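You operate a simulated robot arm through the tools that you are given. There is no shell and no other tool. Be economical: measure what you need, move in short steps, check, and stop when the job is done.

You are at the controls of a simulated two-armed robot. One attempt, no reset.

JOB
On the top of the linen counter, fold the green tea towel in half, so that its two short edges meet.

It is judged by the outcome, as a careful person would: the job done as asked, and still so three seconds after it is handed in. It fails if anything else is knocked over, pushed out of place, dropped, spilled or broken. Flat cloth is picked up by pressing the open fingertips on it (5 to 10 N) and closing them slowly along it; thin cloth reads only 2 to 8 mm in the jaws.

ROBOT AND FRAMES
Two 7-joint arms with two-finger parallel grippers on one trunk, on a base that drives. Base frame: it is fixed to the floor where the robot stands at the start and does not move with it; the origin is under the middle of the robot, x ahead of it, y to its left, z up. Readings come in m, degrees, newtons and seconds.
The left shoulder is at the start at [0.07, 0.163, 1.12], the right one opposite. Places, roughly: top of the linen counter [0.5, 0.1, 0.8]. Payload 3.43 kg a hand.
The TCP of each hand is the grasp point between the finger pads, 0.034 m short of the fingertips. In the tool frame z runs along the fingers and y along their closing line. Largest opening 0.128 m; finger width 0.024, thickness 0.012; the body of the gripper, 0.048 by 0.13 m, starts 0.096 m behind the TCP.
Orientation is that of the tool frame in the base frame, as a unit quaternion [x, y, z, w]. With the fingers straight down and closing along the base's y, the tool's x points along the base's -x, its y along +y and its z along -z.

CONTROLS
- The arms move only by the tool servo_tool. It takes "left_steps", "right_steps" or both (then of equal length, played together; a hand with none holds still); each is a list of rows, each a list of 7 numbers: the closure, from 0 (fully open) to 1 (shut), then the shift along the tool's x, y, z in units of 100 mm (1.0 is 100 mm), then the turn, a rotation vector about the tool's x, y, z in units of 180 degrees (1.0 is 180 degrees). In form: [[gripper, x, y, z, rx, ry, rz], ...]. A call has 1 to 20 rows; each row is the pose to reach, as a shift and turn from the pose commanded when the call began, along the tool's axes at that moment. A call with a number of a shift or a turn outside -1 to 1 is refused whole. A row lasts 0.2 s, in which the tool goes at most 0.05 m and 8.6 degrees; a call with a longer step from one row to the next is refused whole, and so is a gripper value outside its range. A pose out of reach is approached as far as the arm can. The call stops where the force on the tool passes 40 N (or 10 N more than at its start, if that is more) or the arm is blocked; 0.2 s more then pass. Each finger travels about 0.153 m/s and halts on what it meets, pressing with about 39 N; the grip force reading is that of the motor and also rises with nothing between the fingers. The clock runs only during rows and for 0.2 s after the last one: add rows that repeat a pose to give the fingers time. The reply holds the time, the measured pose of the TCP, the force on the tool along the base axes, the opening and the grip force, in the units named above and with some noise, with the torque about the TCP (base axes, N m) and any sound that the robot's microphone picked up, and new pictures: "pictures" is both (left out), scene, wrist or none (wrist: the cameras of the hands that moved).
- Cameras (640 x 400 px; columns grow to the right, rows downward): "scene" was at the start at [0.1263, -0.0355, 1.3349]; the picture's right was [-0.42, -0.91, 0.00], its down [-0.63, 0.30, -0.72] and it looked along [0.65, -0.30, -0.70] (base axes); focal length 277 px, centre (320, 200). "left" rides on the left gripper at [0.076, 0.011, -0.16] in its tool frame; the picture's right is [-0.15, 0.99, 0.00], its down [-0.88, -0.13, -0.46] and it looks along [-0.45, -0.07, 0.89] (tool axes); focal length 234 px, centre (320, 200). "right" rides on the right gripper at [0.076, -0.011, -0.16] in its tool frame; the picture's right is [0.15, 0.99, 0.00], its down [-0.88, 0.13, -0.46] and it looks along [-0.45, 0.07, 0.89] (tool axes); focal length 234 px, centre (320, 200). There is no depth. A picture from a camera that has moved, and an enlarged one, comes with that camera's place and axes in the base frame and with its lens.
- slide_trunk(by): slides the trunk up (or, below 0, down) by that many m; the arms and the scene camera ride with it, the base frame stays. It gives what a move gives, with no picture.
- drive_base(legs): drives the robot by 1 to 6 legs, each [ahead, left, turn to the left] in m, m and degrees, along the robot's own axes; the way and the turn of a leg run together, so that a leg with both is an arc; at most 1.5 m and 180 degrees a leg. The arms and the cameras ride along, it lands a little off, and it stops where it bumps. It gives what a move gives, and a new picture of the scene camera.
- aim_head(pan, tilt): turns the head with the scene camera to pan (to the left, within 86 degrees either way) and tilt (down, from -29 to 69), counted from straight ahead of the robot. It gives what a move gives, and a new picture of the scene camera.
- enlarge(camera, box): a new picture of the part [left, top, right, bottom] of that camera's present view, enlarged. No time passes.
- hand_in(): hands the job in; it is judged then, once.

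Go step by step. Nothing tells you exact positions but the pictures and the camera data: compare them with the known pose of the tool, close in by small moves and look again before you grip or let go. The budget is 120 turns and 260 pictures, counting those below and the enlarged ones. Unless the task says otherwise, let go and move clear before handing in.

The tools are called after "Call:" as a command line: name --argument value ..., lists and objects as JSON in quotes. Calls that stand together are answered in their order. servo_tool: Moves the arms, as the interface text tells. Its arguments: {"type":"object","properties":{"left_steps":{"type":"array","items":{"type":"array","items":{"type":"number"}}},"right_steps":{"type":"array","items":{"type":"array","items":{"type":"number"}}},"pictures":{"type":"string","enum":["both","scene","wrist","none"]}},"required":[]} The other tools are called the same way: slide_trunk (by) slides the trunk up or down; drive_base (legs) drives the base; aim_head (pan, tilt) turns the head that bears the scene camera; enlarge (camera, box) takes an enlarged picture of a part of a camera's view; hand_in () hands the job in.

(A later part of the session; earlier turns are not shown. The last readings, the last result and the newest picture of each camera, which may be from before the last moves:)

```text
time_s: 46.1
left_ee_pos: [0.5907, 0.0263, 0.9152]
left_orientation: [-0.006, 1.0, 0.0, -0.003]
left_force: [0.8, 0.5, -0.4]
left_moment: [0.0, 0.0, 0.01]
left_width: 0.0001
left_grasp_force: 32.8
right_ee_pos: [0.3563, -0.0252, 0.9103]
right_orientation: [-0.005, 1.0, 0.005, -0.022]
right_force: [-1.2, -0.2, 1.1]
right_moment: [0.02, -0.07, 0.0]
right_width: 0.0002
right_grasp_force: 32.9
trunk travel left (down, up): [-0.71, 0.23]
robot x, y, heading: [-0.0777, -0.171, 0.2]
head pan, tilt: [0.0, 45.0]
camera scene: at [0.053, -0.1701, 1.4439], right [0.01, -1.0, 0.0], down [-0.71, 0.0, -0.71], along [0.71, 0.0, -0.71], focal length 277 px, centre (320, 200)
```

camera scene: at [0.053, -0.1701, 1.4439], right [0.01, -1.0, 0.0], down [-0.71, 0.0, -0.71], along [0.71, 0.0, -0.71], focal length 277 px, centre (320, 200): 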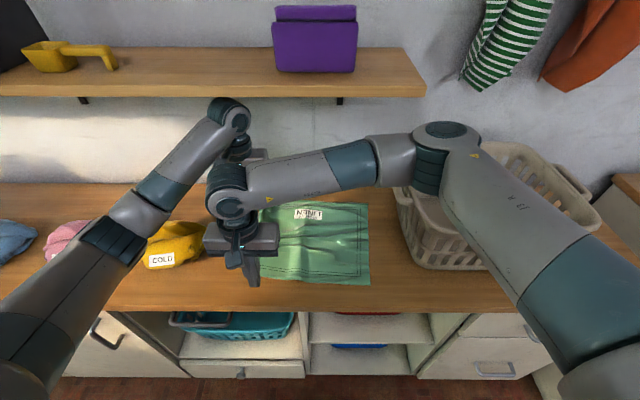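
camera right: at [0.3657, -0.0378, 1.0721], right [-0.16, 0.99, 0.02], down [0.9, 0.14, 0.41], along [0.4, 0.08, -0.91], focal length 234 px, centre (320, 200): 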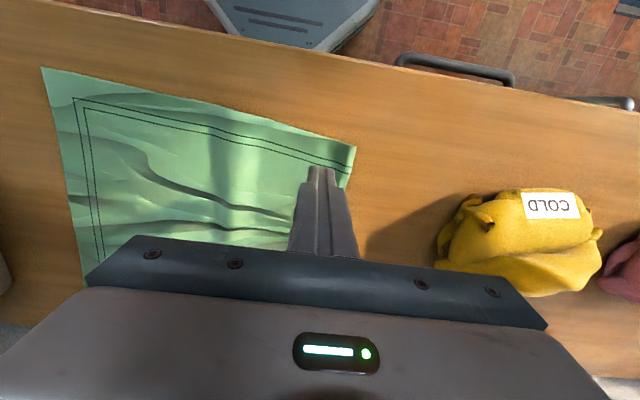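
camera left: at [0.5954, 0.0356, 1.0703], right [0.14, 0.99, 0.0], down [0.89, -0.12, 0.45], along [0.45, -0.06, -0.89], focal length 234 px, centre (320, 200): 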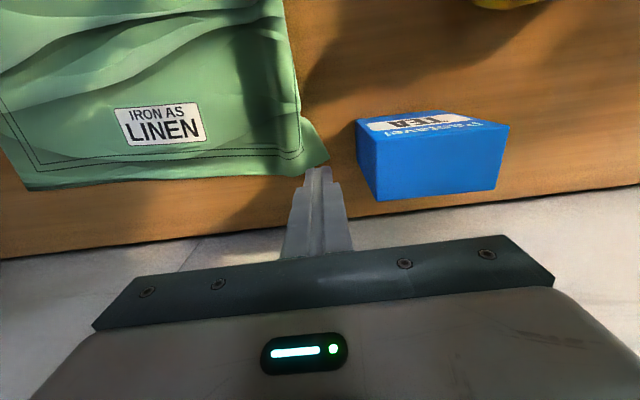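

Call:
servo_tool --left_steps '[[1, -0.27, 0, 0, 0, 0, 0], [1, -0.54, 0, 0, 0, 0, 0], [1, -0.81, 0, 0, 0, 0, 0], [1, -0.81, 0, 0, 0, 0, 0]]' --right_steps '[[0.9, -0.3, 0, 0, 0, -0.005, 0], [0.8, -0.6, 0, 0, 0, -0.01, 0], [0.75, -0.88, 0, 0, 0, -0.014, 0], [0.75, -0.88, 0, 0.2, 0, -0.014, 0]]' --pictures "wrist"

Call:
enlarge --camera "right" --box '[220, 80, 400, 220]'

```text
time_s: 47.1
left_ee_pos: [0.6728, 0.0276, 0.9143]
left_orientation: [-0.006, 1.0, 0.001, -0.003]
left_force: [-0.6, -0.3, 0.9]
left_moment: [-0.01, 0.02, 0.0]
left_width: 0.0
left_grasp_force: 32.5
right_ee_pos: [0.4462, -0.0238, 0.8854]
right_orientation: [-0.004, 1.0, 0.005, 0.0]
right_force: [0.4, -1.3, 0.1]
right_moment: [-0.02, 0.03, 0.01]
right_width: 0.0321
right_grasp_force: 0.0
trunk travel left (down, up): [-0.71, 0.23]
robot x, y, heading: [-0.0812, -0.1688, 0.6]
head pan, tilt: [0.0, 45.0]
camera right: at [0.3707, -0.0381, 1.0448], right [-0.16, 0.99, 0.01], down [0.88, 0.13, 0.46], along [0.45, 0.08, -0.89], focal length 234 px, centre (320, 200)
camera left: at [0.598, 0.0374, 1.0737], right [0.14, 0.99, 0.0], down [0.88, -0.12, 0.45], along [0.45, -0.06, -0.89], focal length 234 px, centre (320, 200)
```

right: 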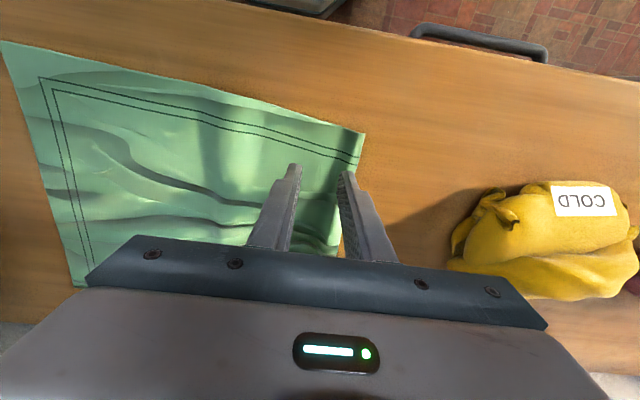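
left: 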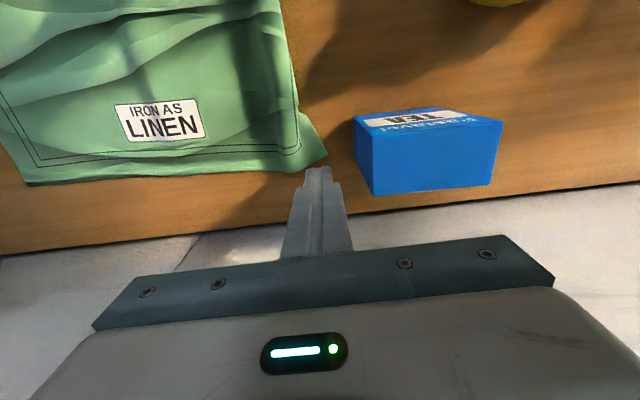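

```text
2.86 times, centred on (310, 150) of right
camera zoom: at [0.3707, -0.0381, 1.0448], right [-0.16, 0.99, 0.01], down [0.88, 0.13, 0.46], along [0.45, 0.08, -0.89], focal length 669 px, centre (349, 343)
```

zoom: 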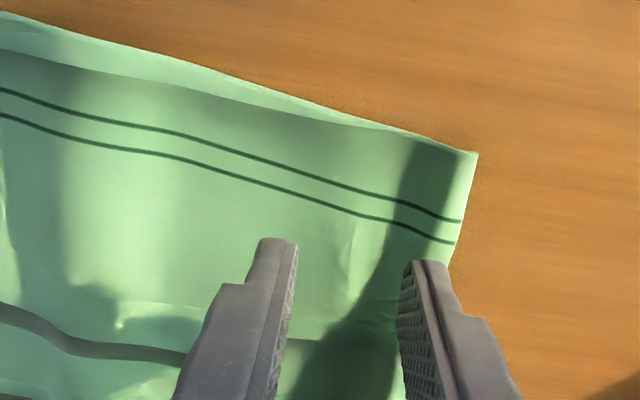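

I'll shift the right hand 18 mm further inboard and pinch with firm pressure.

Call:
servo_tool --right_steps '[[0.72, 0, -0.18, 0, 0, 0, 0], [0.72, 0, -0.18, 0.15, 0, 0, 0], [0.72, 0, -0.18, 0.25, 0, 0, 0], [0.72, 0, -0.18, 0.29, 0, 0, 0], [0.72, 0, -0.18, 0.305, 0, 0, 0], [0.72, 0, -0.18, 0.305, 0, 0, 0]]' --pictures "none"

```text
time_s: 48.5
left_ee_pos: [0.6729, 0.0266, 0.9148]
left_orientation: [-0.006, 1.0, 0.001, -0.002]
left_force: [-0.7, -0.1, -0.1]
left_moment: [-0.02, -0.03, -0.03]
left_width: 0.0
left_grasp_force: 33.1
right_ee_pos: [0.444, -0.0418, 0.8561]
right_orientation: [-0.003, 1.0, 0.005, -0.001]
right_force: [2.1, -0.7, 9.3]
right_moment: [0.22, -0.05, -0.04]
right_width: 0.0358
right_grasp_force: 0.1
trunk travel left (down, up): [-0.71, 0.23]
robot x, y, heading: [-0.0793, -0.1694, 0.2]
head pan, tilt: [0.0, 45.0]
```

Call:
servo_tool --right_steps '[[0.74, 0, 0, 0, 0, 0, 0], [0.77, 0, 0, 0, 0, 0, 0], [0.8, 0, 0, 0, 0, 0, 0], [0.83, 0, 0, 0, 0, 0, 0], [0.86, 0, 0, 0, 0, 0, 0], [0.89, 0, 0, 0, 0, 0, 0], [0.92, 0, 0, 0, 0, 0, 0], [0.95, 0, 0, 0, 0, 0, 0], [1, 0, 0, 0, 0, 0, 0], [1, 0, 0, 0, 0, 0, 0], [1, 0, 0, 0, 0, 0, 0], [1, 0, 0, -0.2, 0, 0, 0], [1, 0, 0, -0.4, 0, 0, 0], [1, 0, 0, -0.6, 0, 0, 0], [1, 0, 0, -0.6, 0, 0, 0]]' --pictures "wrist"

Call:
enlarge --camera "right" --box '[220, 80, 400, 220]'

Call:
enlarge --camera "scene" --box '[200, 190, 400, 330]'

```text
time_s: 51.7
left_ee_pos: [0.6724, 0.0273, 0.9144]
left_orientation: [-0.006, 1.0, 0.002, -0.002]
left_force: [0.6, -0.3, 0.3]
left_moment: [-0.01, 0.0, -0.03]
left_width: 0.0001
left_grasp_force: 32.9
right_ee_pos: [0.4448, -0.0426, 0.9135]
right_orientation: [-0.004, 1.0, 0.005, 0.0]
right_force: [-0.5, -0.5, -0.8]
right_moment: [0.0, -0.03, 0.0]
right_width: 0.0014
right_grasp_force: 37.0
trunk travel left (down, up): [-0.71, 0.23]
robot x, y, heading: [-0.082, -0.1689, 0.4]
head pan, tilt: [0.0, 45.0]
camera right: at [0.3698, -0.0571, 1.0737], right [-0.16, 0.99, 0.01], down [0.88, 0.13, 0.46], along [0.45, 0.08, -0.89], focal length 234 px, centre (320, 200)
```

right: 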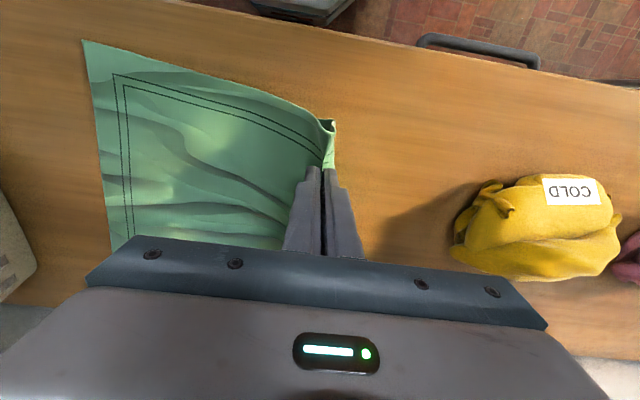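

```text
2.86 times, centred on (310, 150) of right
camera zoom: at [0.3698, -0.0571, 1.0737], right [-0.16, 0.99, 0.01], down [0.88, 0.13, 0.46], along [0.45, 0.08, -0.89], focal length 669 px, centre (349, 343)
```

zoom: 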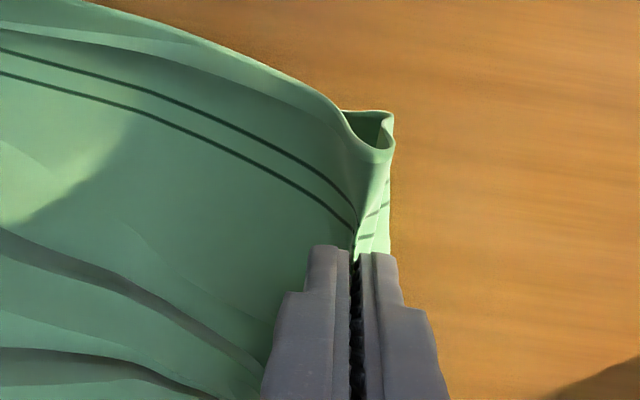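

```text
2.86 times, centred on (300, 260) of scene
camera zoom: at [0.0541, -0.1701, 1.4437], right [0.01, -1.0, 0.0], down [-0.71, 0.0, -0.71], along [0.71, 0.0, -0.71], focal length 792 px, centre (377, 29)
```

zoom: 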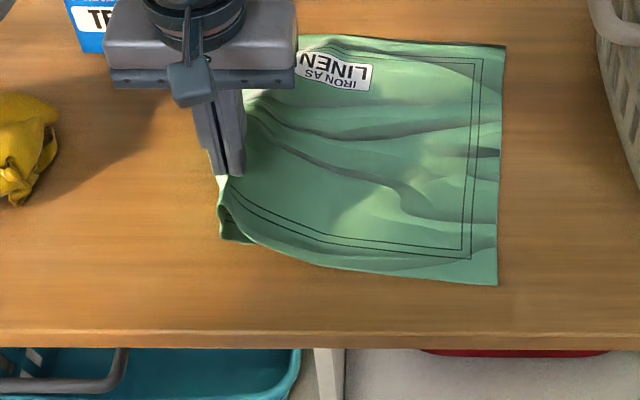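

The tuck has dropped open and hangs. I'll lay it down while moving inward (−y), so the strip trails outward, then release.

Call:
servo_tool --right_steps '[[1, 0, 0.1, -0.1, 0, 0, 0], [1, 0, 0.2, -0.2, 0, 0, 0], [1, 0, 0.2, -0.2, 0, 0, 0], [1, 0, 0.2, 0, 0, 0, 0], [1, 0, 0.1, 0.1, 0, 0, 0], [1, 0, -0.05, 0.2, 0, 0, 0], [1, 0, -0.2, 0.3, 0, 0, 0], [1, 0, -0.35, 0.4, 0, 0, 0], [1, 0, -0.5, 0.5, 0, 0, 0], [1, 0, -0.5, 0.5, 0, 0, 0]]' --pictures "wrist"

Call:
enlarge --camera "right" --box '[220, 80, 400, 220]'

```text
time_s: 53.9
left_ee_pos: [0.6723, 0.0279, 0.914]
left_orientation: [-0.007, 1.0, 0.001, -0.002]
left_force: [0.7, 0.2, -0.3]
left_moment: [-0.05, -0.01, 0.01]
left_width: 0.0001
left_grasp_force: 32.9
right_ee_pos: [0.4443, -0.0914, 0.8639]
right_orientation: [-0.004, 1.0, 0.004, -0.001]
right_force: [0.1, -0.3, -0.5]
right_moment: [0.02, 0.0, -0.01]
right_width: 0.002
right_grasp_force: 36.7
trunk travel left (down, up): [-0.71, 0.23]
robot x, y, heading: [-0.0788, -0.1702, 0.5]
head pan, tilt: [0.0, 45.0]
camera right: at [0.3696, -0.106, 1.0228], right [-0.16, 0.99, 0.01], down [0.88, 0.13, 0.46], along [0.45, 0.08, -0.89], focal length 234 px, centre (320, 200)
```

right: 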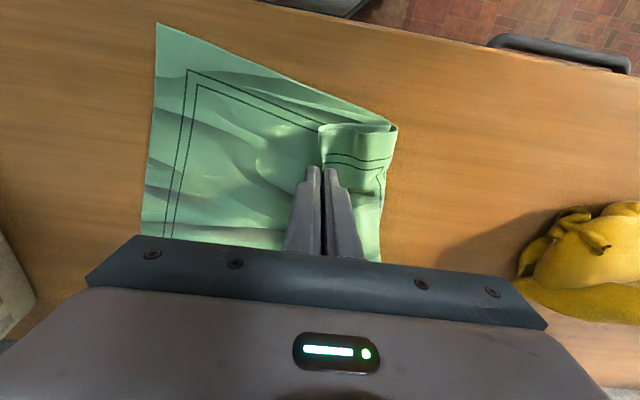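

```text
2.86 times, centred on (310, 150) of right
camera zoom: at [0.3696, -0.106, 1.0228], right [-0.16, 0.99, 0.01], down [0.88, 0.13, 0.46], along [0.45, 0.08, -0.89], focal length 669 px, centre (349, 343)
```

zoom: 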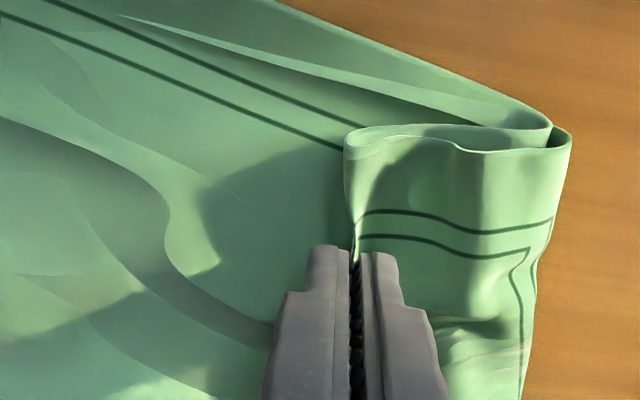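

The near corner's strip is now laid outward with its stitching showing. I'll release, then press on that strip and drag it outward to pull out the Z-fold.

Call:
servo_tool --right_steps '[[0.9, 0, 0, 0, 0, 0, 0], [0.8, 0, 0, 0, 0, 0, 0], [0.7, 0, 0, 0, 0, 0, 0], [0.7, 0, 0, -0.2, 0, 0, 0], [0.7, 0, 0, -0.45, 0, 0, 0], [0.9, 0, 0.2, -0.45, 0, 0, 0], [1, 0, 0.4, -0.45, 0, 0, 0], [1, 0, 0.4, -0.45, 0, 0, 0]]' --pictures "wrist"

Call:
enlarge --camera "right" --box '[220, 80, 400, 220]'

```text
time_s: 55.7
left_ee_pos: [0.6725, 0.0258, 0.9142]
left_orientation: [-0.006, 1.0, 0.001, -0.002]
left_force: [-0.1, 0.2, 0.7]
left_moment: [0.04, 0.02, 0.02]
left_width: 0.0
left_grasp_force: 32.6
right_ee_pos: [0.4448, -0.0533, 0.9077]
right_orientation: [-0.004, 1.0, 0.005, 0.0]
right_force: [0.3, -0.3, -0.4]
right_moment: [-0.01, 0.0, -0.01]
right_width: 0.0
right_grasp_force: 32.3
trunk travel left (down, up): [-0.71, 0.23]
robot x, y, heading: [-0.0802, -0.1688, 0.5]
head pan, tilt: [0.0, 45.0]
camera right: at [0.37, -0.067, 1.0675], right [-0.15, 0.99, 0.01], down [0.88, 0.13, 0.46], along [0.45, 0.08, -0.89], focal length 234 px, centre (320, 200)
```

right: 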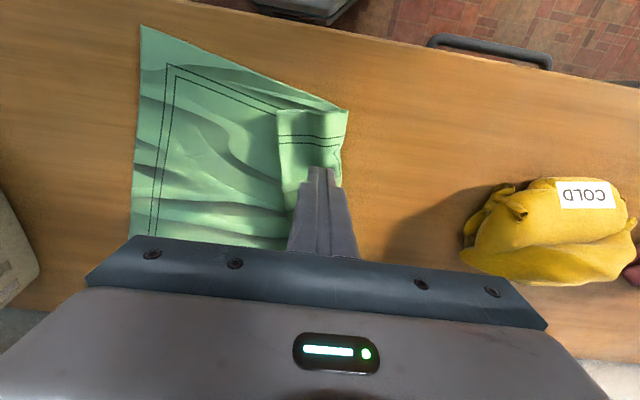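

```text
2.86 times, centred on (310, 150) of right
camera zoom: at [0.37, -0.067, 1.0675], right [-0.15, 0.99, 0.01], down [0.88, 0.13, 0.46], along [0.45, 0.08, -0.89], focal length 669 px, centre (349, 343)
```

zoom: 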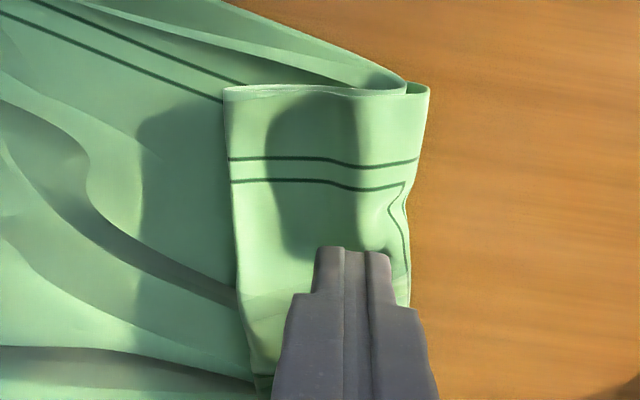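

Call:
servo_tool --right_steps '[[1, 0, 0.1, 0.15, 0, 0, 0], [1, 0, 0.1, 0.3, 0, 0, 0], [1, 0, 0.1, 0.42, 0, 0, 0], [1, 0, 0.1, 0.47, 0, 0, 0], [1, 0, 0.1, 0.49, 0, 0, 0], [1, 0, 0.1, 0.49, 0, 0, 0]]' --pictures "none"

```text
time_s: 57.1
left_ee_pos: [0.6719, 0.0271, 0.9142]
left_orientation: [-0.006, 1.0, 0.0, -0.003]
left_force: [0.1, 0.1, 0.6]
left_moment: [0.01, 0.01, -0.03]
left_width: 0.0002
left_grasp_force: 33.0
right_ee_pos: [0.4431, -0.0422, 0.8609]
right_orientation: [-0.005, 1.0, 0.005, 0.0]
right_force: [0.5, -0.4, 0.5]
right_moment: [0.0, 0.01, -0.01]
right_width: 0.0
right_grasp_force: 32.8
trunk travel left (down, up): [-0.71, 0.23]
robot x, y, heading: [-0.0756, -0.1704, 0.0]
head pan, tilt: [0.0, 45.0]
```

Call:
servo_tool --right_steps '[[1, 0, 0, 0.02, 0, 0, 0], [1, 0, 0, 0.03, 0, 0, 0], [1, 0, 0, 0.03, 0, 0, 0], [1, 0, 0.12, 0.035, 0, 0, 0], [1, 0, 0.24, 0.035, 0, 0, 0], [1, 0, 0.36, 0.04, 0, 0, 0], [1, 0, 0.48, 0.04, 0, 0, 0], [1, 0, 0.6, 0.04, 0, 0, 0], [1, 0, 0.72, 0.04, 0, 0, 0], [1, 0, 0.84, 0.04, 0, 0, 0]]' --pictures "wrist"

Call:
enlarge --camera "right" --box '[200, 60, 380, 200]'

```text
time_s: 59.3
left_ee_pos: [0.6725, 0.029, 0.9152]
left_orientation: [-0.006, 1.0, 0.001, -0.003]
left_force: [-0.6, -0.4, 0.0]
left_moment: [0.06, 0.01, 0.01]
left_width: 0.0001
left_grasp_force: 32.9
right_ee_pos: [0.4438, 0.0434, 0.8591]
right_orientation: [-0.004, 1.0, 0.004, 0.0]
right_force: [0.0, 0.7, -0.4]
right_moment: [0.03, -0.03, -0.01]
right_width: 0.0004
right_grasp_force: 33.0
trunk travel left (down, up): [-0.71, 0.23]
robot x, y, heading: [-0.0794, -0.1718, 0.2]
head pan, tilt: [0.0, 45.0]
camera right: at [0.3687, 0.0287, 1.0183], right [-0.16, 0.99, 0.01], down [0.88, 0.13, 0.46], along [0.45, 0.08, -0.89], focal length 234 px, centre (320, 200)
```

right: 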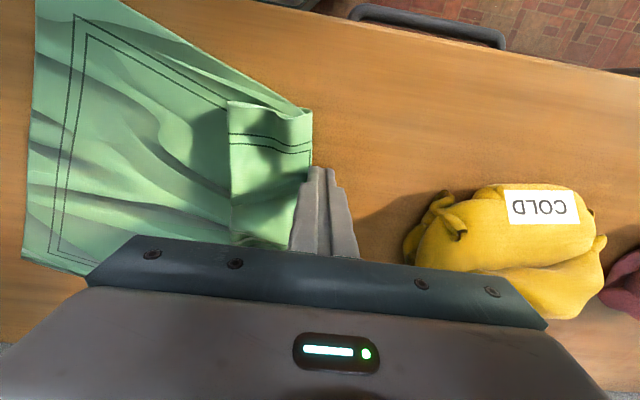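

```text
2.86 times, centred on (290, 130) of right
camera zoom: at [0.3687, 0.0287, 1.0183], right [-0.16, 0.99, 0.01], down [0.88, 0.13, 0.46], along [0.45, 0.08, -0.89], focal length 669 px, centre (406, 400)
```

zoom: 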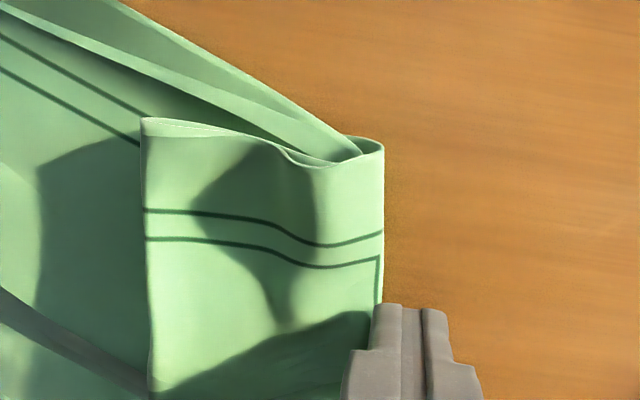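

The strip slid partway (edge now at y≈0.03, Z-fold ridge at −0.035). I'll pinch the top strip near y≈0 and pull it outward through the air instead.

Call:
servo_tool --right_steps '[[1, 0, 0, -0.2, 0, 0, 0], [0.85, 0, -0.2, -0.3, 0, 0, 0], [0.72, 0, -0.4, -0.3, 0, 0, 0], [0.72, 0, -0.4, -0.15, 0, 0, 0], [0.72, 0, -0.4, -0.03, 0, 0, 0], [0.72, 0, -0.4, 0, 0, 0, 0], [0.72, 0, -0.4, 0, 0, 0, 0]]' --pictures "wrist"

```text
time_s: 60.9
left_ee_pos: [0.6724, 0.0267, 0.9146]
left_orientation: [-0.006, 1.0, 0.001, -0.004]
left_force: [0.2, 0.2, 0.8]
left_moment: [0.02, 0.03, -0.01]
left_width: 0.0001
left_grasp_force: 33.3
right_ee_pos: [0.4453, 0.0021, 0.857]
right_orientation: [-0.004, 1.0, 0.005, 0.0]
right_force: [-0.6, 0.4, 1.9]
right_moment: [-0.02, 0.04, -0.01]
right_width: 0.0357
right_grasp_force: 0.1
trunk travel left (down, up): [-0.71, 0.23]
robot x, y, heading: [-0.0796, -0.1703, 0.1]
head pan, tilt: [0.0, 45.0]
camera right: at [0.3698, -0.0126, 1.0167], right [-0.16, 0.99, 0.01], down [0.88, 0.13, 0.46], along [0.45, 0.08, -0.89], focal length 234 px, centre (320, 200)
```

right: 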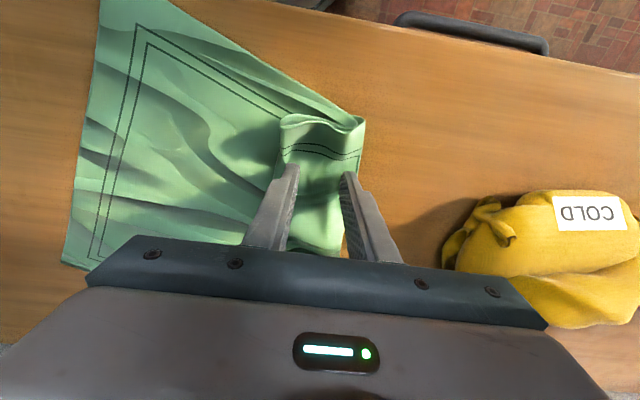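

Call:
servo_tool --right_steps '[[0.72, 0, 0, 0.01, 0, 0, 0], [0.76, 0, 0, 0.015, 0, 0, 0], [0.8, 0, 0, 0.015, 0, 0, 0], [0.83, 0, 0, 0.015, 0, 0, 0], [0.86, 0, 0, 0.015, 0, 0, 0], [0.89, 0, 0, 0.015, 0, 0, 0], [0.92, 0, 0, 0.015, 0, 0, 0], [0.95, 0, 0, 0.015, 0, 0, 0], [1, 0, 0, 0.015, 0, 0, 0], [1, 0, 0, 0.015, 0, 0, 0], [1, 0, 0, 0.015, 0, 0, 0], [1, 0, 0.1, -0.2, 0, 0, 0], [1, 0, 0.25, -0.4, 0, 0, 0], [1, 0, 0.4, -0.5, 0, 0, 0], [1, 0, 0.5, -0.5, 0, 0, 0], [1, 0, 0.5, -0.5, 0, 0, 0]]' --pictures "both"

Call:
enlarge --camera "right" --box '[220, 60, 400, 200]'

```text
time_s: 64.0
left_ee_pos: [0.6731, 0.0331, 0.9157]
left_orientation: [-0.01, 1.0, 0.003, -0.002]
left_force: [-0.6, -0.1, -0.2]
left_moment: [0.01, 0.01, -0.01]
left_width: 0.0
left_grasp_force: 33.3
right_ee_pos: [0.4445, 0.0368, 0.9043]
right_orientation: [-0.004, 1.0, 0.0, -0.003]
right_force: [-0.6, -0.7, -1.5]
right_moment: [0.23, -0.13, 0.03]
right_width: 0.0039
right_grasp_force: 37.9
trunk travel left (down, up): [-0.71, 0.23]
robot x, y, heading: [-0.0748, -0.1719, 0.4]
head pan, tilt: [0.0, 45.0]
stopped in row 15 (right hand): the force on the tool passed its limit (the readings are from after the stop); the commanded pose is now the measured one
camera scene: at [0.0543, -0.1693, 1.4437], right [0.01, -1.0, 0.0], down [-0.71, 0.0, -0.71], along [0.71, 0.0, -0.71], focal length 277 px, centre (320, 200)
camera right: at [0.3697, 0.0253, 1.064], right [-0.15, 0.99, 0.0], down [0.88, 0.14, 0.45], along [0.45, 0.07, -0.89], focal length 234 px, centre (320, 200)
```

scene: 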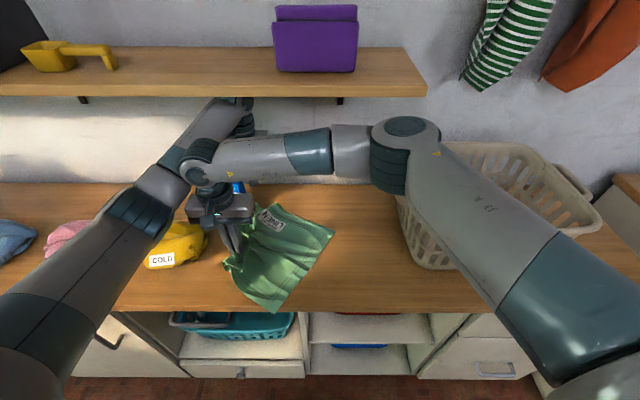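
right: 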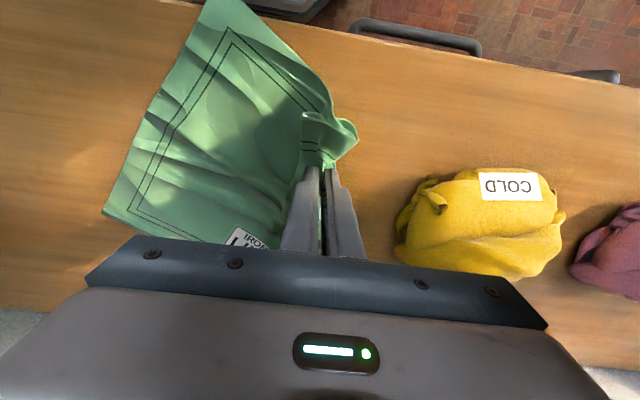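

```text
2.86 times, centred on (310, 130) of right
camera zoom: at [0.3697, 0.0253, 1.064], right [-0.15, 0.99, 0.0], down [0.88, 0.14, 0.45], along [0.45, 0.07, -0.89], focal length 669 px, centre (349, 400)
```

zoom: 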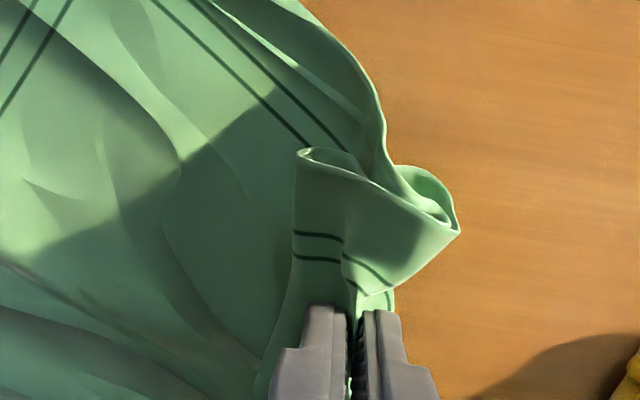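

The two arms touched and the towel turned. I'll ease the right hand back −y, lay the corner down, release, and take both hands clear to look again.

Call:
servo_tool --right_steps '[[1, 0, -0.15, 0, 0, 0, 0], [1, 0, -0.3, -0.1, 0, 0, 0], [1, 0, -0.45, -0.2, 0, 0, 0], [1, 0, -0.6, -0.2, 0, 0, 0], [1, 0, -0.6, 0, 0, 0, 0], [1, 0, -0.6, 0.2, 0, 0, 0], [1, 0, -0.6, 0.38, 0, 0, 0], [0.85, 0, -0.6, 0.38, 0, 0, 0], [0.7, 0, -0.6, 0.38, 0, 0, 0], [0.5, 0, -0.6, 0.38, 0, 0, 0], [0.5, 0, -0.6, 0.2, 0, 0, 0], [0.5, 0, -0.6, -0.1, 0, 0, 0], [0.5, 0, -0.6, -0.4, 0, 0, 0]]' --pictures "none"

Call:
servo_tool --right_steps '[[0.5, 0, -0.3, -0.2, 0, 0, 0], [0.5, 0, -0.6, -0.4, 0, 0, 0], [0.5, 0, -1, -0.6, 0, 0, 0]]' --pictures "none"

Call:
servo_tool --right_steps '[[0.5, 0, -0.3, 0, 0, 0, 0], [0.5, 0, -0.6, 0, 0, 0, 0], [0.5, 0, -1, 0, 0, 0, 0]]' --pictures "both"

```text
time_s: 66.8
left_ee_pos: [0.6736, 0.0336, 0.9154]
left_orientation: [-0.01, 1.0, 0.001, -0.002]
left_force: [-0.7, -0.8, -0.8]
left_moment: [-0.02, 0.02, -0.01]
left_width: 0.0001
left_grasp_force: 33.0
right_ee_pos: [0.4454, -0.0227, 0.9446]
right_orientation: [-0.003, 1.0, -0.001, -0.002]
right_force: [-0.4, 0.4, 0.3]
right_moment: [0.01, 0.01, 0.05]
right_width: 0.064
right_grasp_force: 0.0
trunk travel left (down, up): [-0.71, 0.23]
robot x, y, heading: [-0.0766, -0.1707, -0.1]
head pan, tilt: [0.0, 45.0]
```

```text
time_s: 67.6
left_ee_pos: [0.6737, 0.0321, 0.9174]
left_orientation: [-0.009, 1.0, 0.003, -0.002]
left_force: [0.8, -0.7, -0.2]
left_moment: [0.04, 0.03, 0.02]
left_width: 0.0
left_grasp_force: 33.3
right_ee_pos: [0.4432, -0.123, 1.0052]
right_orientation: [-0.005, 1.0, 0.0, -0.002]
right_force: [0.6, -0.3, 0.0]
right_moment: [0.07, -0.03, 0.03]
right_width: 0.064
right_grasp_force: 0.2
trunk travel left (down, up): [-0.71, 0.23]
robot x, y, heading: [-0.0782, -0.1734, 0.7]
head pan, tilt: [0.0, 45.0]
```

```text
time_s: 68.4
left_ee_pos: [0.6747, 0.0313, 0.9168]
left_orientation: [-0.009, 1.0, 0.003, -0.001]
left_force: [0.1, -0.8, 0.4]
left_moment: [0.03, 0.01, 0.0]
left_width: 0.0
left_grasp_force: 32.8
right_ee_pos: [0.4443, -0.2256, 1.0047]
right_orientation: [-0.004, 1.0, -0.001, -0.003]
right_force: [0.1, -0.7, 0.2]
right_moment: [0.02, 0.02, -0.01]
right_width: 0.0639
right_grasp_force: 0.1
trunk travel left (down, up): [-0.71, 0.23]
robot x, y, heading: [-0.0786, -0.1692, 0.3]
head pan, tilt: [0.0, 45.0]
camera scene: at [0.0539, -0.1721, 1.4438], right [0.01, -1.0, 0.0], down [-0.71, 0.0, -0.71], along [0.71, 0.01, -0.71], focal length 277 px, centre (320, 200)
camera right: at [0.3719, -0.2384, 1.1628], right [-0.15, 0.99, 0.0], down [0.88, 0.14, 0.45], along [0.45, 0.07, -0.89], focal length 234 px, centre (320, 200)
```

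scene: 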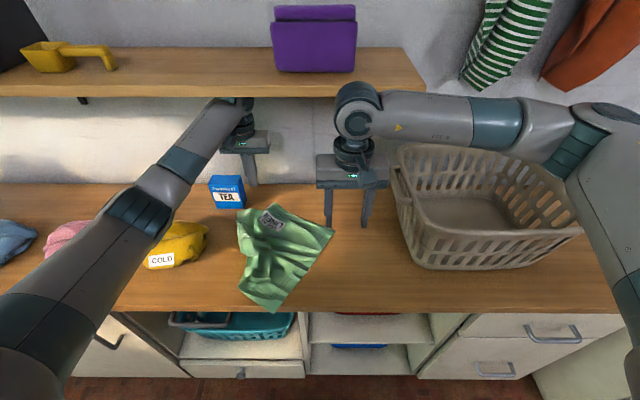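
right: 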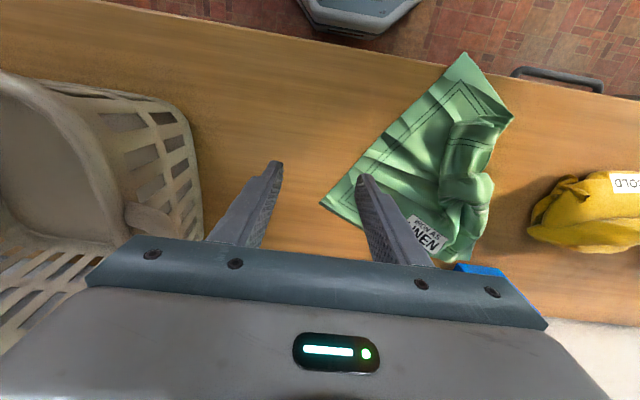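

Call:
enlarge --camera "scene" --box '[200, 180, 380, 330]'

Call:
enlarge --camera "right" --box '[300, 40, 540, 280]'

```text
2.67 times, centred on (290, 255) of scene
camera zoom: at [0.0539, -0.1721, 1.4438], right [0.01, -1.0, 0.0], down [-0.71, 0.0, -0.71], along [0.71, 0.01, -0.71], focal length 740 px, centre (400, 53)
```

zoom: 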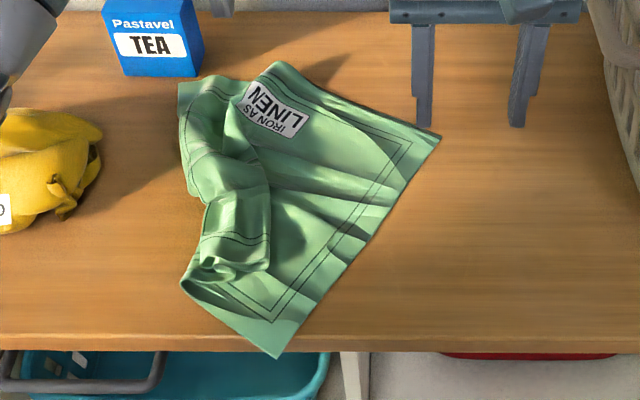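

```text
1.67 times, centred on (420, 160) of right
camera zoom: at [0.3719, -0.2384, 1.1628], right [-0.15, 0.99, 0.0], down [0.88, 0.14, 0.45], along [0.45, 0.07, -0.89], focal length 390 px, centre (153, 267)
```

zoom: 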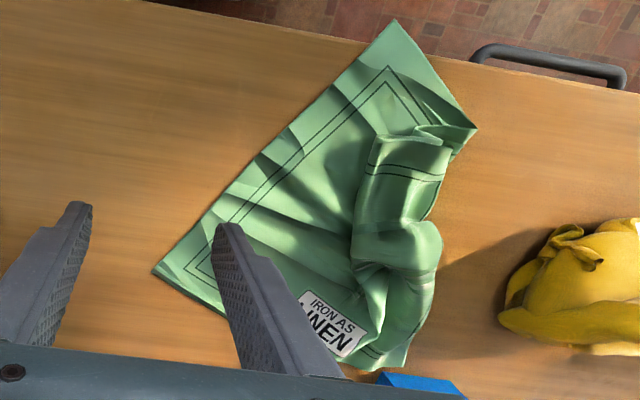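

The strip is now folded over on top, but the towel's other short edge (from about (0.32, −0.07) to (0.55, −0.21)) is clean. New plan: grip that clean edge with both hands, lift so the towel hangs and shakes out, then lay it and fold it. First I'll bring the left hand to the near corner and the right to the far one.

Call:
servo_tool --left_steps '[[1, 0.33, -0.1, -0.1, 0, 0, 0], [1, 0.66, -0.2, -0.2, 0, 0, 0], [1, 1, -0.3, -0.2, 0, 0, 0]]' --right_steps '[[0.5, -0.3, 0.1, 0.2, 0, 0, 0.045], [0.6, -0.6, 0.2, 0.4, 0, 0, 0.09], [0.7, -0.85, 0.4, 0.5, 0, 0, 0.135]]' --pictures "none"

Call:
servo_tool --left_steps '[[0.9, 0.33, -0.1, 0, 0, 0, 0], [0.85, 0.66, -0.2, 0, 0, 0, 0], [0.765, 1, -0.3, 0, 0, 0, 0]]' --pictures "none"

Call:
servo_tool --left_steps '[[0.765, 0.3, -0.1, 0, 0, 0, 0.045], [0.765, 0.6, -0.2, 0, 0, 0, 0.09], [0.765, 0.9, -0.3, 0, 0, 0, 0.135], [0.765, 0.9, -0.4, 0, 0, 0, 0.178]]' --right_steps '[[0.765, 0, 0, 0.1, 0, 0, 0.043], [0.765, 0, 0, 0.2, 0, 0, 0.043], [0.765, 0, 0, 0.3, 0, 0, 0.043], [0.765, 0, 0, 0.3, 0, 0, 0.043]]' --pictures "both"

```text
time_s: 69.2
left_ee_pos: [0.5602, -0.0102, 0.9436]
left_orientation: [-0.007, 1.0, 0.007, 0.003]
left_force: [-0.6, 0.1, 0.1]
left_moment: [0.0, -0.02, 0.06]
left_width: 0.0
left_grasp_force: 33.0
right_ee_pos: [0.5117, -0.1918, 0.9559]
right_orientation: [0.205, 0.979, 0.0, 0.001]
right_force: [2.4, -0.2, 1.7]
right_moment: [-0.04, 0.28, -0.04]
right_width: 0.0385
right_grasp_force: 0.0
trunk travel left (down, up): [-0.71, 0.23]
robot x, y, heading: [-0.0811, -0.1724, 0.1]
head pan, tilt: [0.0, 45.0]
```

```text
time_s: 70.0
left_ee_pos: [0.4616, -0.04, 0.9483]
left_orientation: [-0.009, 1.0, 0.006, 0.006]
left_force: [0.1, -0.5, 0.5]
left_moment: [-0.01, 0.01, 0.01]
left_width: 0.0303
left_grasp_force: 0.0
right_ee_pos: [0.5123, -0.1908, 0.9547]
right_orientation: [0.202, 0.979, 0.0, 0.0]
right_force: [-0.2, 0.7, 0.3]
right_moment: [-0.01, 0.0, 0.03]
right_width: 0.0383
right_grasp_force: 0.1
trunk travel left (down, up): [-0.71, 0.23]
robot x, y, heading: [-0.0781, -0.1701, 0.3]
head pan, tilt: [0.0, 45.0]
```

```text
time_s: 71.0
left_ee_pos: [0.3861, -0.0736, 0.9375]
left_orientation: [0.268, 0.964, 0.001, -0.003]
left_force: [-0.5, 0.5, 0.6]
left_moment: [-0.01, 0.02, 0.01]
left_width: 0.03
left_grasp_force: 0.0
right_ee_pos: [0.5322, -0.183, 0.9261]
right_orientation: [0.273, 0.962, -0.001, -0.002]
right_force: [-0.4, 0.3, -0.1]
right_moment: [-0.02, 0.03, -0.03]
right_width: 0.0303
right_grasp_force: 0.0
trunk travel left (down, up): [-0.71, 0.23]
robot x, y, heading: [-0.0773, -0.1708, 0.2]
head pan, tilt: [0.0, 45.0]
camera scene: at [0.0559, -0.17, 1.4437], right [0.01, -1.0, 0.0], down [-0.71, 0.0, -0.71], along [0.71, 0.0, -0.71], focal length 277 px, centre (320, 200)
camera right: at [0.4628, -0.1528, 1.0844], right [0.39, 0.92, 0.0], down [0.82, -0.35, 0.45], along [0.41, -0.18, -0.89], focal length 234 px, centre (320, 200)
camera left: at [0.328, -0.0255, 1.0973], right [0.64, 0.77, 0.0], down [0.69, -0.57, 0.45], along [0.35, -0.29, -0.89], focal length 234 px, centre (320, 200)
```

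scene: 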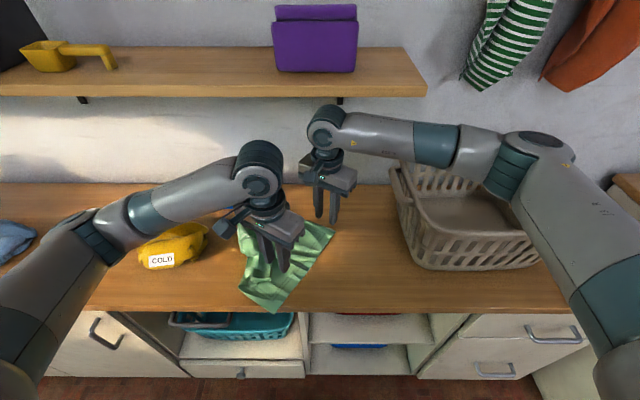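
right: 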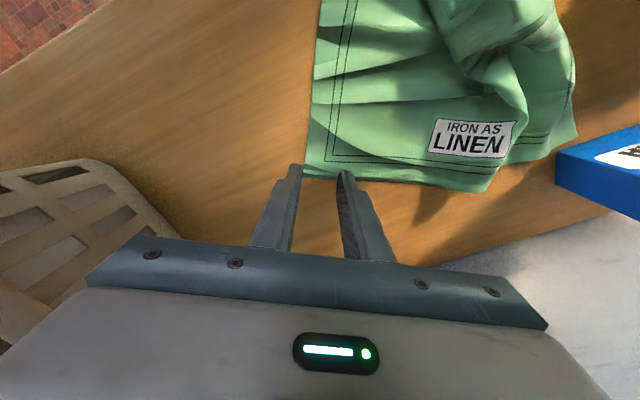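
left: 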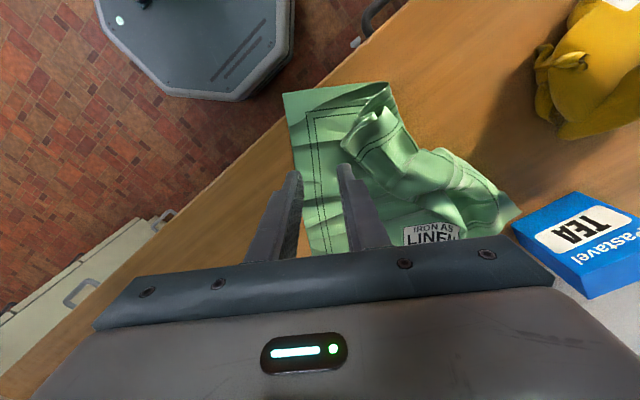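

Both hands are aligned with the clean edge. I'll place them at the corners and descend to just above the cloth.

Call:
servo_tool --left_steps '[[0.765, 0.12, -0.05, 0.2, 0, 0, 0], [0.765, 0.24, -0.11, 0.4, 0, 0, 0], [0.765, 0.24, -0.11, 0.6, 0, 0, 0], [0.765, 0.24, -0.11, 0.74, 0, 0, 0], [0.765, 0.24, -0.11, 0.74, 0, 0, 0]]' --right_steps '[[0.765, 0.08, 0.03, 0.15, 0, 0, 0], [0.765, 0.08, 0.03, 0.3, 0, 0, 0], [0.765, 0.08, 0.03, 0.5, 0, 0, 0], [0.765, 0.08, 0.03, 0.63, 0, 0, 0], [0.765, 0.08, 0.03, 0.63, 0, 0, 0]]' --pictures "wrist"

Call:
enlarge --camera "left" --box '[240, 80, 400, 220]'

Call:
enlarge --camera "right" --box '[240, 80, 400, 220]'

```text
time_s: 72.2
left_ee_pos: [0.3587, -0.0684, 0.8625]
left_orientation: [0.266, 0.964, 0.001, -0.002]
left_force: [0.5, 0.1, 0.0]
left_moment: [-0.02, 0.01, -0.01]
left_width: 0.0303
left_grasp_force: 0.1
right_ee_pos: [0.5263, -0.1758, 0.861]
right_orientation: [0.272, 0.962, -0.001, -0.003]
right_force: [-0.4, -0.2, -1.1]
right_moment: [-0.01, 0.0, 0.01]
right_width: 0.03
right_grasp_force: 0.0
trunk travel left (down, up): [-0.71, 0.23]
robot x, y, heading: [-0.0798, -0.1716, 0.4]
head pan, tilt: [0.0, 45.0]
camera right: at [0.4566, -0.1466, 1.0209], right [0.39, 0.92, 0.0], down [0.82, -0.35, 0.45], along [0.41, -0.18, -0.89], focal length 234 px, centre (320, 200)
camera left: at [0.3001, -0.0217, 1.0216], right [0.63, 0.77, 0.0], down [0.69, -0.57, 0.45], along [0.35, -0.29, -0.89], focal length 234 px, centre (320, 200)
```

right: 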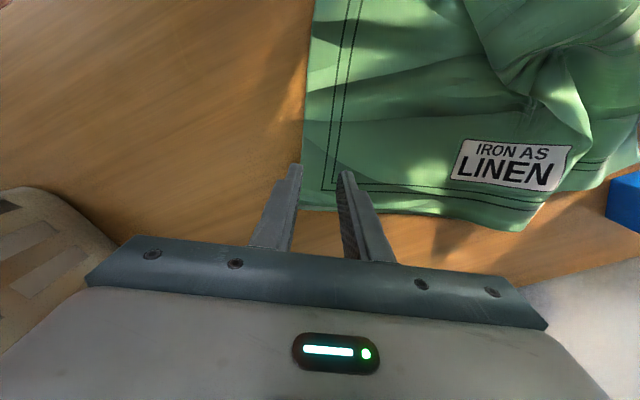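
left: 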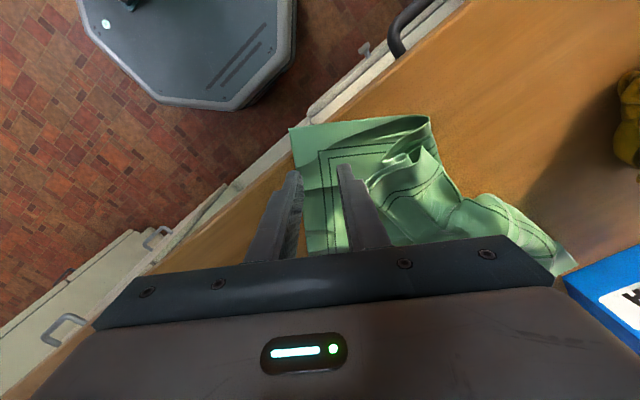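

```text
2.86 times, centred on (320, 150) of left
camera zoom: at [0.3001, -0.0217, 1.0216], right [0.63, 0.77, 0.0], down [0.69, -0.57, 0.45], along [0.35, -0.29, -0.89], focal length 669 px, centre (320, 343)
```

zoom: 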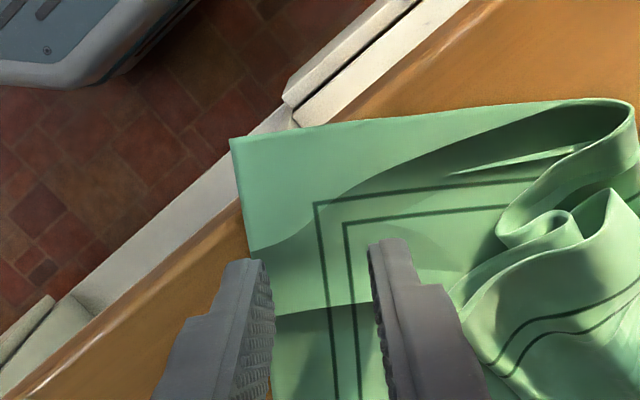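

```text
2.86 times, centred on (320, 150) of right
camera zoom: at [0.4566, -0.1466, 1.0209], right [0.39, 0.92, 0.0], down [0.82, -0.35, 0.45], along [0.41, -0.18, -0.89], focal length 669 px, centre (320, 343)
```

zoom: 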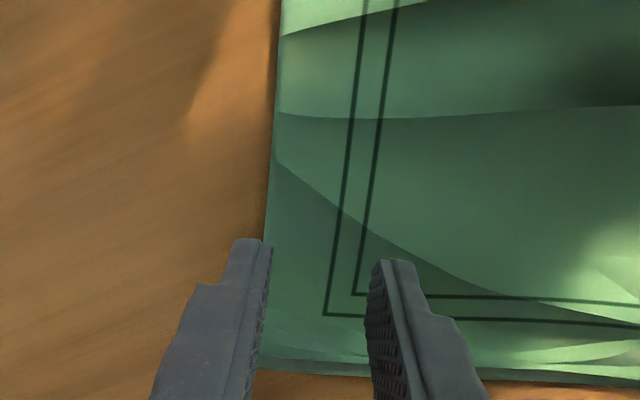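

Call:
servo_tool --left_steps '[[0.765, 0, 0.07, 0, 0, 0, 0], [0.765, 0, 0.07, 0.05, 0, 0, 0], [0.765, 0, 0.07, 0.075, 0, 0, 0], [0.765, 0, 0.07, 0.075, 0, 0, 0]]' --right_steps '[[0.765, 0, 0.05, 0, 0, 0, 0], [0.765, 0, 0.05, 0.04, 0, 0, 0], [0.765, 0, 0.05, 0.06, 0, 0, 0], [0.765, 0, 0.05, 0.06, 0, 0, 0]]' --pictures "none"

```text
time_s: 73.2
left_ee_pos: [0.3616, -0.0632, 0.855]
left_orientation: [0.267, 0.964, 0.001, -0.002]
left_force: [0.2, -0.1, 2.6]
left_moment: [-0.06, 0.02, -0.01]
left_width: 0.0301
left_grasp_force: 0.0
right_ee_pos: [0.528, -0.1721, 0.8562]
right_orientation: [0.272, 0.962, -0.002, -0.003]
right_force: [0.2, -0.5, 0.2]
right_moment: [0.0, -0.02, -0.01]
right_width: 0.03
right_grasp_force: 0.1
trunk travel left (down, up): [-0.71, 0.23]
robot x, y, heading: [-0.0778, -0.1663, 0.1]
head pan, tilt: [0.0, 45.0]
```

Call:
servo_tool --left_steps '[[0.765, 0, 0, 0.01, 0, 0, 0], [0.765, 0, 0, 0.01, 0, 0, 0]]' --right_steps '[[0.765, 0, 0, 0.015, 0, 0, 0], [0.765, 0, 0, 0.02, 0, 0, 0]]' --pictures "wrist"

```text
time_s: 73.8
left_ee_pos: [0.3615, -0.0635, 0.8557]
left_orientation: [0.267, 0.964, 0.001, -0.001]
left_force: [1.9, -0.2, 10.4]
left_moment: [-0.17, -0.01, 0.02]
left_width: 0.0296
left_grasp_force: 0.1
right_ee_pos: [0.527, -0.1719, 0.8555]
right_orientation: [0.272, 0.962, 0.0, -0.002]
right_force: [1.2, -0.6, 7.7]
right_moment: [-0.09, -0.01, 0.02]
right_width: 0.0301
right_grasp_force: 0.0
trunk travel left (down, up): [-0.71, 0.23]
robot x, y, heading: [-0.0805, -0.1701, 0.4]
head pan, tilt: [0.0, 45.0]
camera right: at [0.458, -0.1426, 1.0149], right [0.39, 0.92, 0.0], down [0.82, -0.35, 0.45], along [0.42, -0.18, -0.89], focal length 234 px, centre (320, 200)
camera left: at [0.3036, -0.0157, 1.0144], right [0.63, 0.77, 0.0], down [0.69, -0.57, 0.45], along [0.35, -0.29, -0.89], focal length 234 px, centre (320, 200)
```

right: 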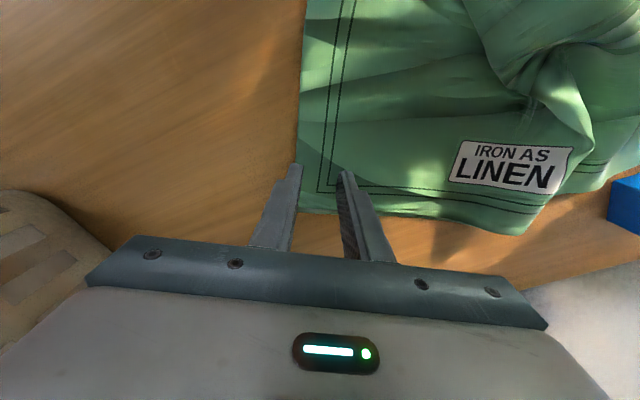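
left: 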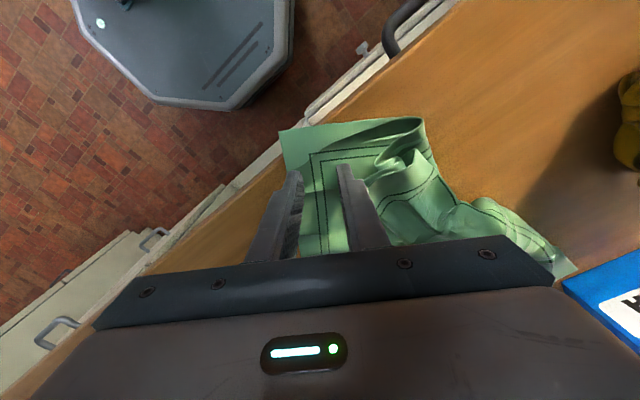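

Forces are right (8–10 N) with the outer fingers on the edge. Closing slowly, then lifting a little.

Call:
servo_tool --left_steps '[[0.78, 0, 0, 0, 0, 0, 0], [0.8, 0, 0, 0, 0, 0, 0], [0.82, 0, 0, 0, 0, 0, 0], [0.84, 0, 0, 0, 0, 0, 0], [0.86, 0, 0, 0, 0, 0, 0], [0.88, 0, 0, 0, 0, 0, 0], [0.9, 0, 0, 0, 0, 0, 0], [0.92, 0, 0, 0, 0, 0, 0], [0.95, 0, 0, 0, 0, 0, 0], [1, 0, 0, 0, 0, 0, 0], [1, 0, 0, 0, 0, 0, 0], [1, 0, 0, 0, 0, 0, 0], [1, 0, 0, -0.15, 0, 0, 0], [1, 0, 0, -0.3, 0, 0, 0], [1, 0, 0, -0.4, 0, 0, 0]]' --right_steps '[[0.78, 0, 0, 0, 0, 0, 0], [0.8, 0, 0, 0, 0, 0, 0], [0.82, 0, 0, 0, 0, 0, 0], [0.84, 0, 0, 0, 0, 0, 0], [0.86, 0, 0, 0, 0, 0, 0], [0.88, 0, 0, 0, 0, 0, 0], [0.9, 0, 0, 0, 0, 0, 0], [0.92, 0, 0, 0, 0, 0, 0], [0.95, 0, 0, 0, 0, 0, 0], [1, 0, 0, 0, 0, 0, 0], [1, 0, 0, 0, 0, 0, 0], [1, 0, 0, 0, 0, 0, 0], [1, 0, 0, -0.15, 0, 0, 0], [1, 0, 0, -0.3, 0, 0, 0], [1, 0, 0, -0.4, 0, 0, 0]]' --pictures "both"

```text
time_s: 77.0
left_ee_pos: [0.3618, -0.0624, 0.894]
left_orientation: [0.267, 0.964, 0.0, -0.003]
left_force: [-0.6, -0.2, -0.3]
left_moment: [0.01, 0.02, 0.0]
left_width: 0.0019
left_grasp_force: 36.8
right_ee_pos: [0.5285, -0.1714, 0.8942]
right_orientation: [0.272, 0.962, -0.002, -0.003]
right_force: [-0.1, -0.4, -0.6]
right_moment: [0.02, 0.01, -0.01]
right_width: 0.002
right_grasp_force: 36.6
trunk travel left (down, up): [-0.71, 0.23]
robot x, y, heading: [-0.0752, -0.1696, 0.1]
head pan, tilt: [0.0, 45.0]
camera scene: at [0.0546, -0.1699, 1.4436], right [0.01, -1.0, 0.0], down [-0.71, 0.0, -0.71], along [0.71, 0.0, -0.71], focal length 277 px, centre (320, 200)
camera right: at [0.4586, -0.1415, 1.0528], right [0.39, 0.92, 0.0], down [0.82, -0.35, 0.45], along [0.41, -0.18, -0.89], focal length 234 px, centre (320, 200)
camera left: at [0.3039, -0.0152, 1.0535], right [0.63, 0.77, 0.0], down [0.69, -0.57, 0.45], along [0.35, -0.29, -0.89], focal length 234 px, centre (320, 200)
```

scene: 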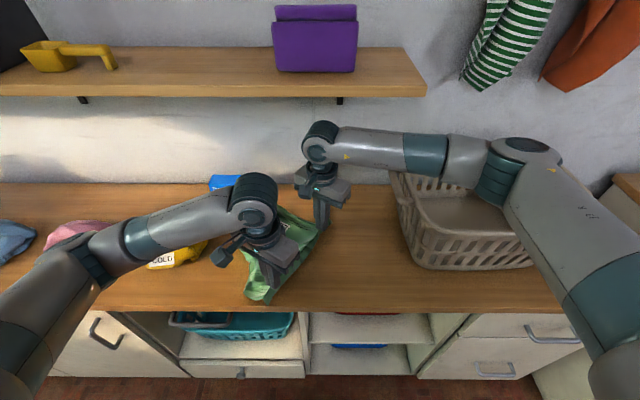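
right: 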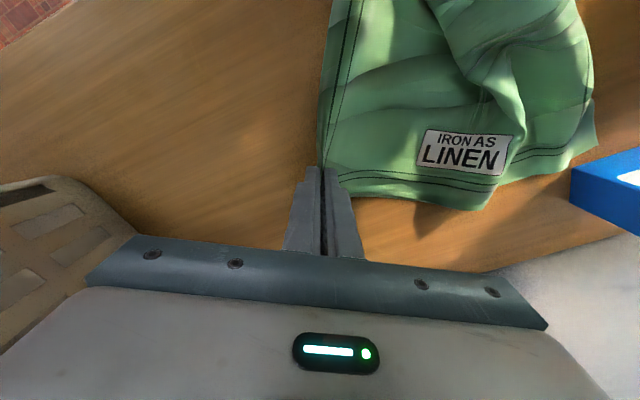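
left: 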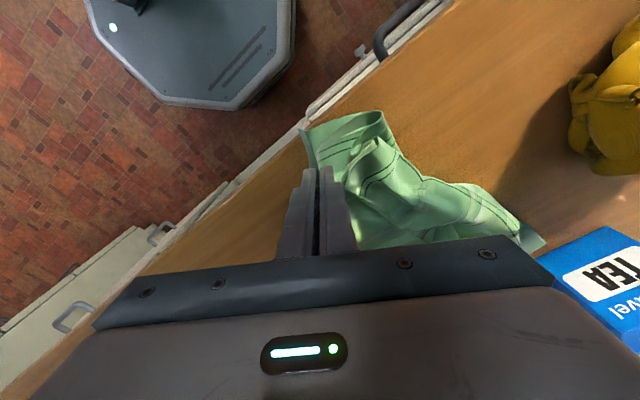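

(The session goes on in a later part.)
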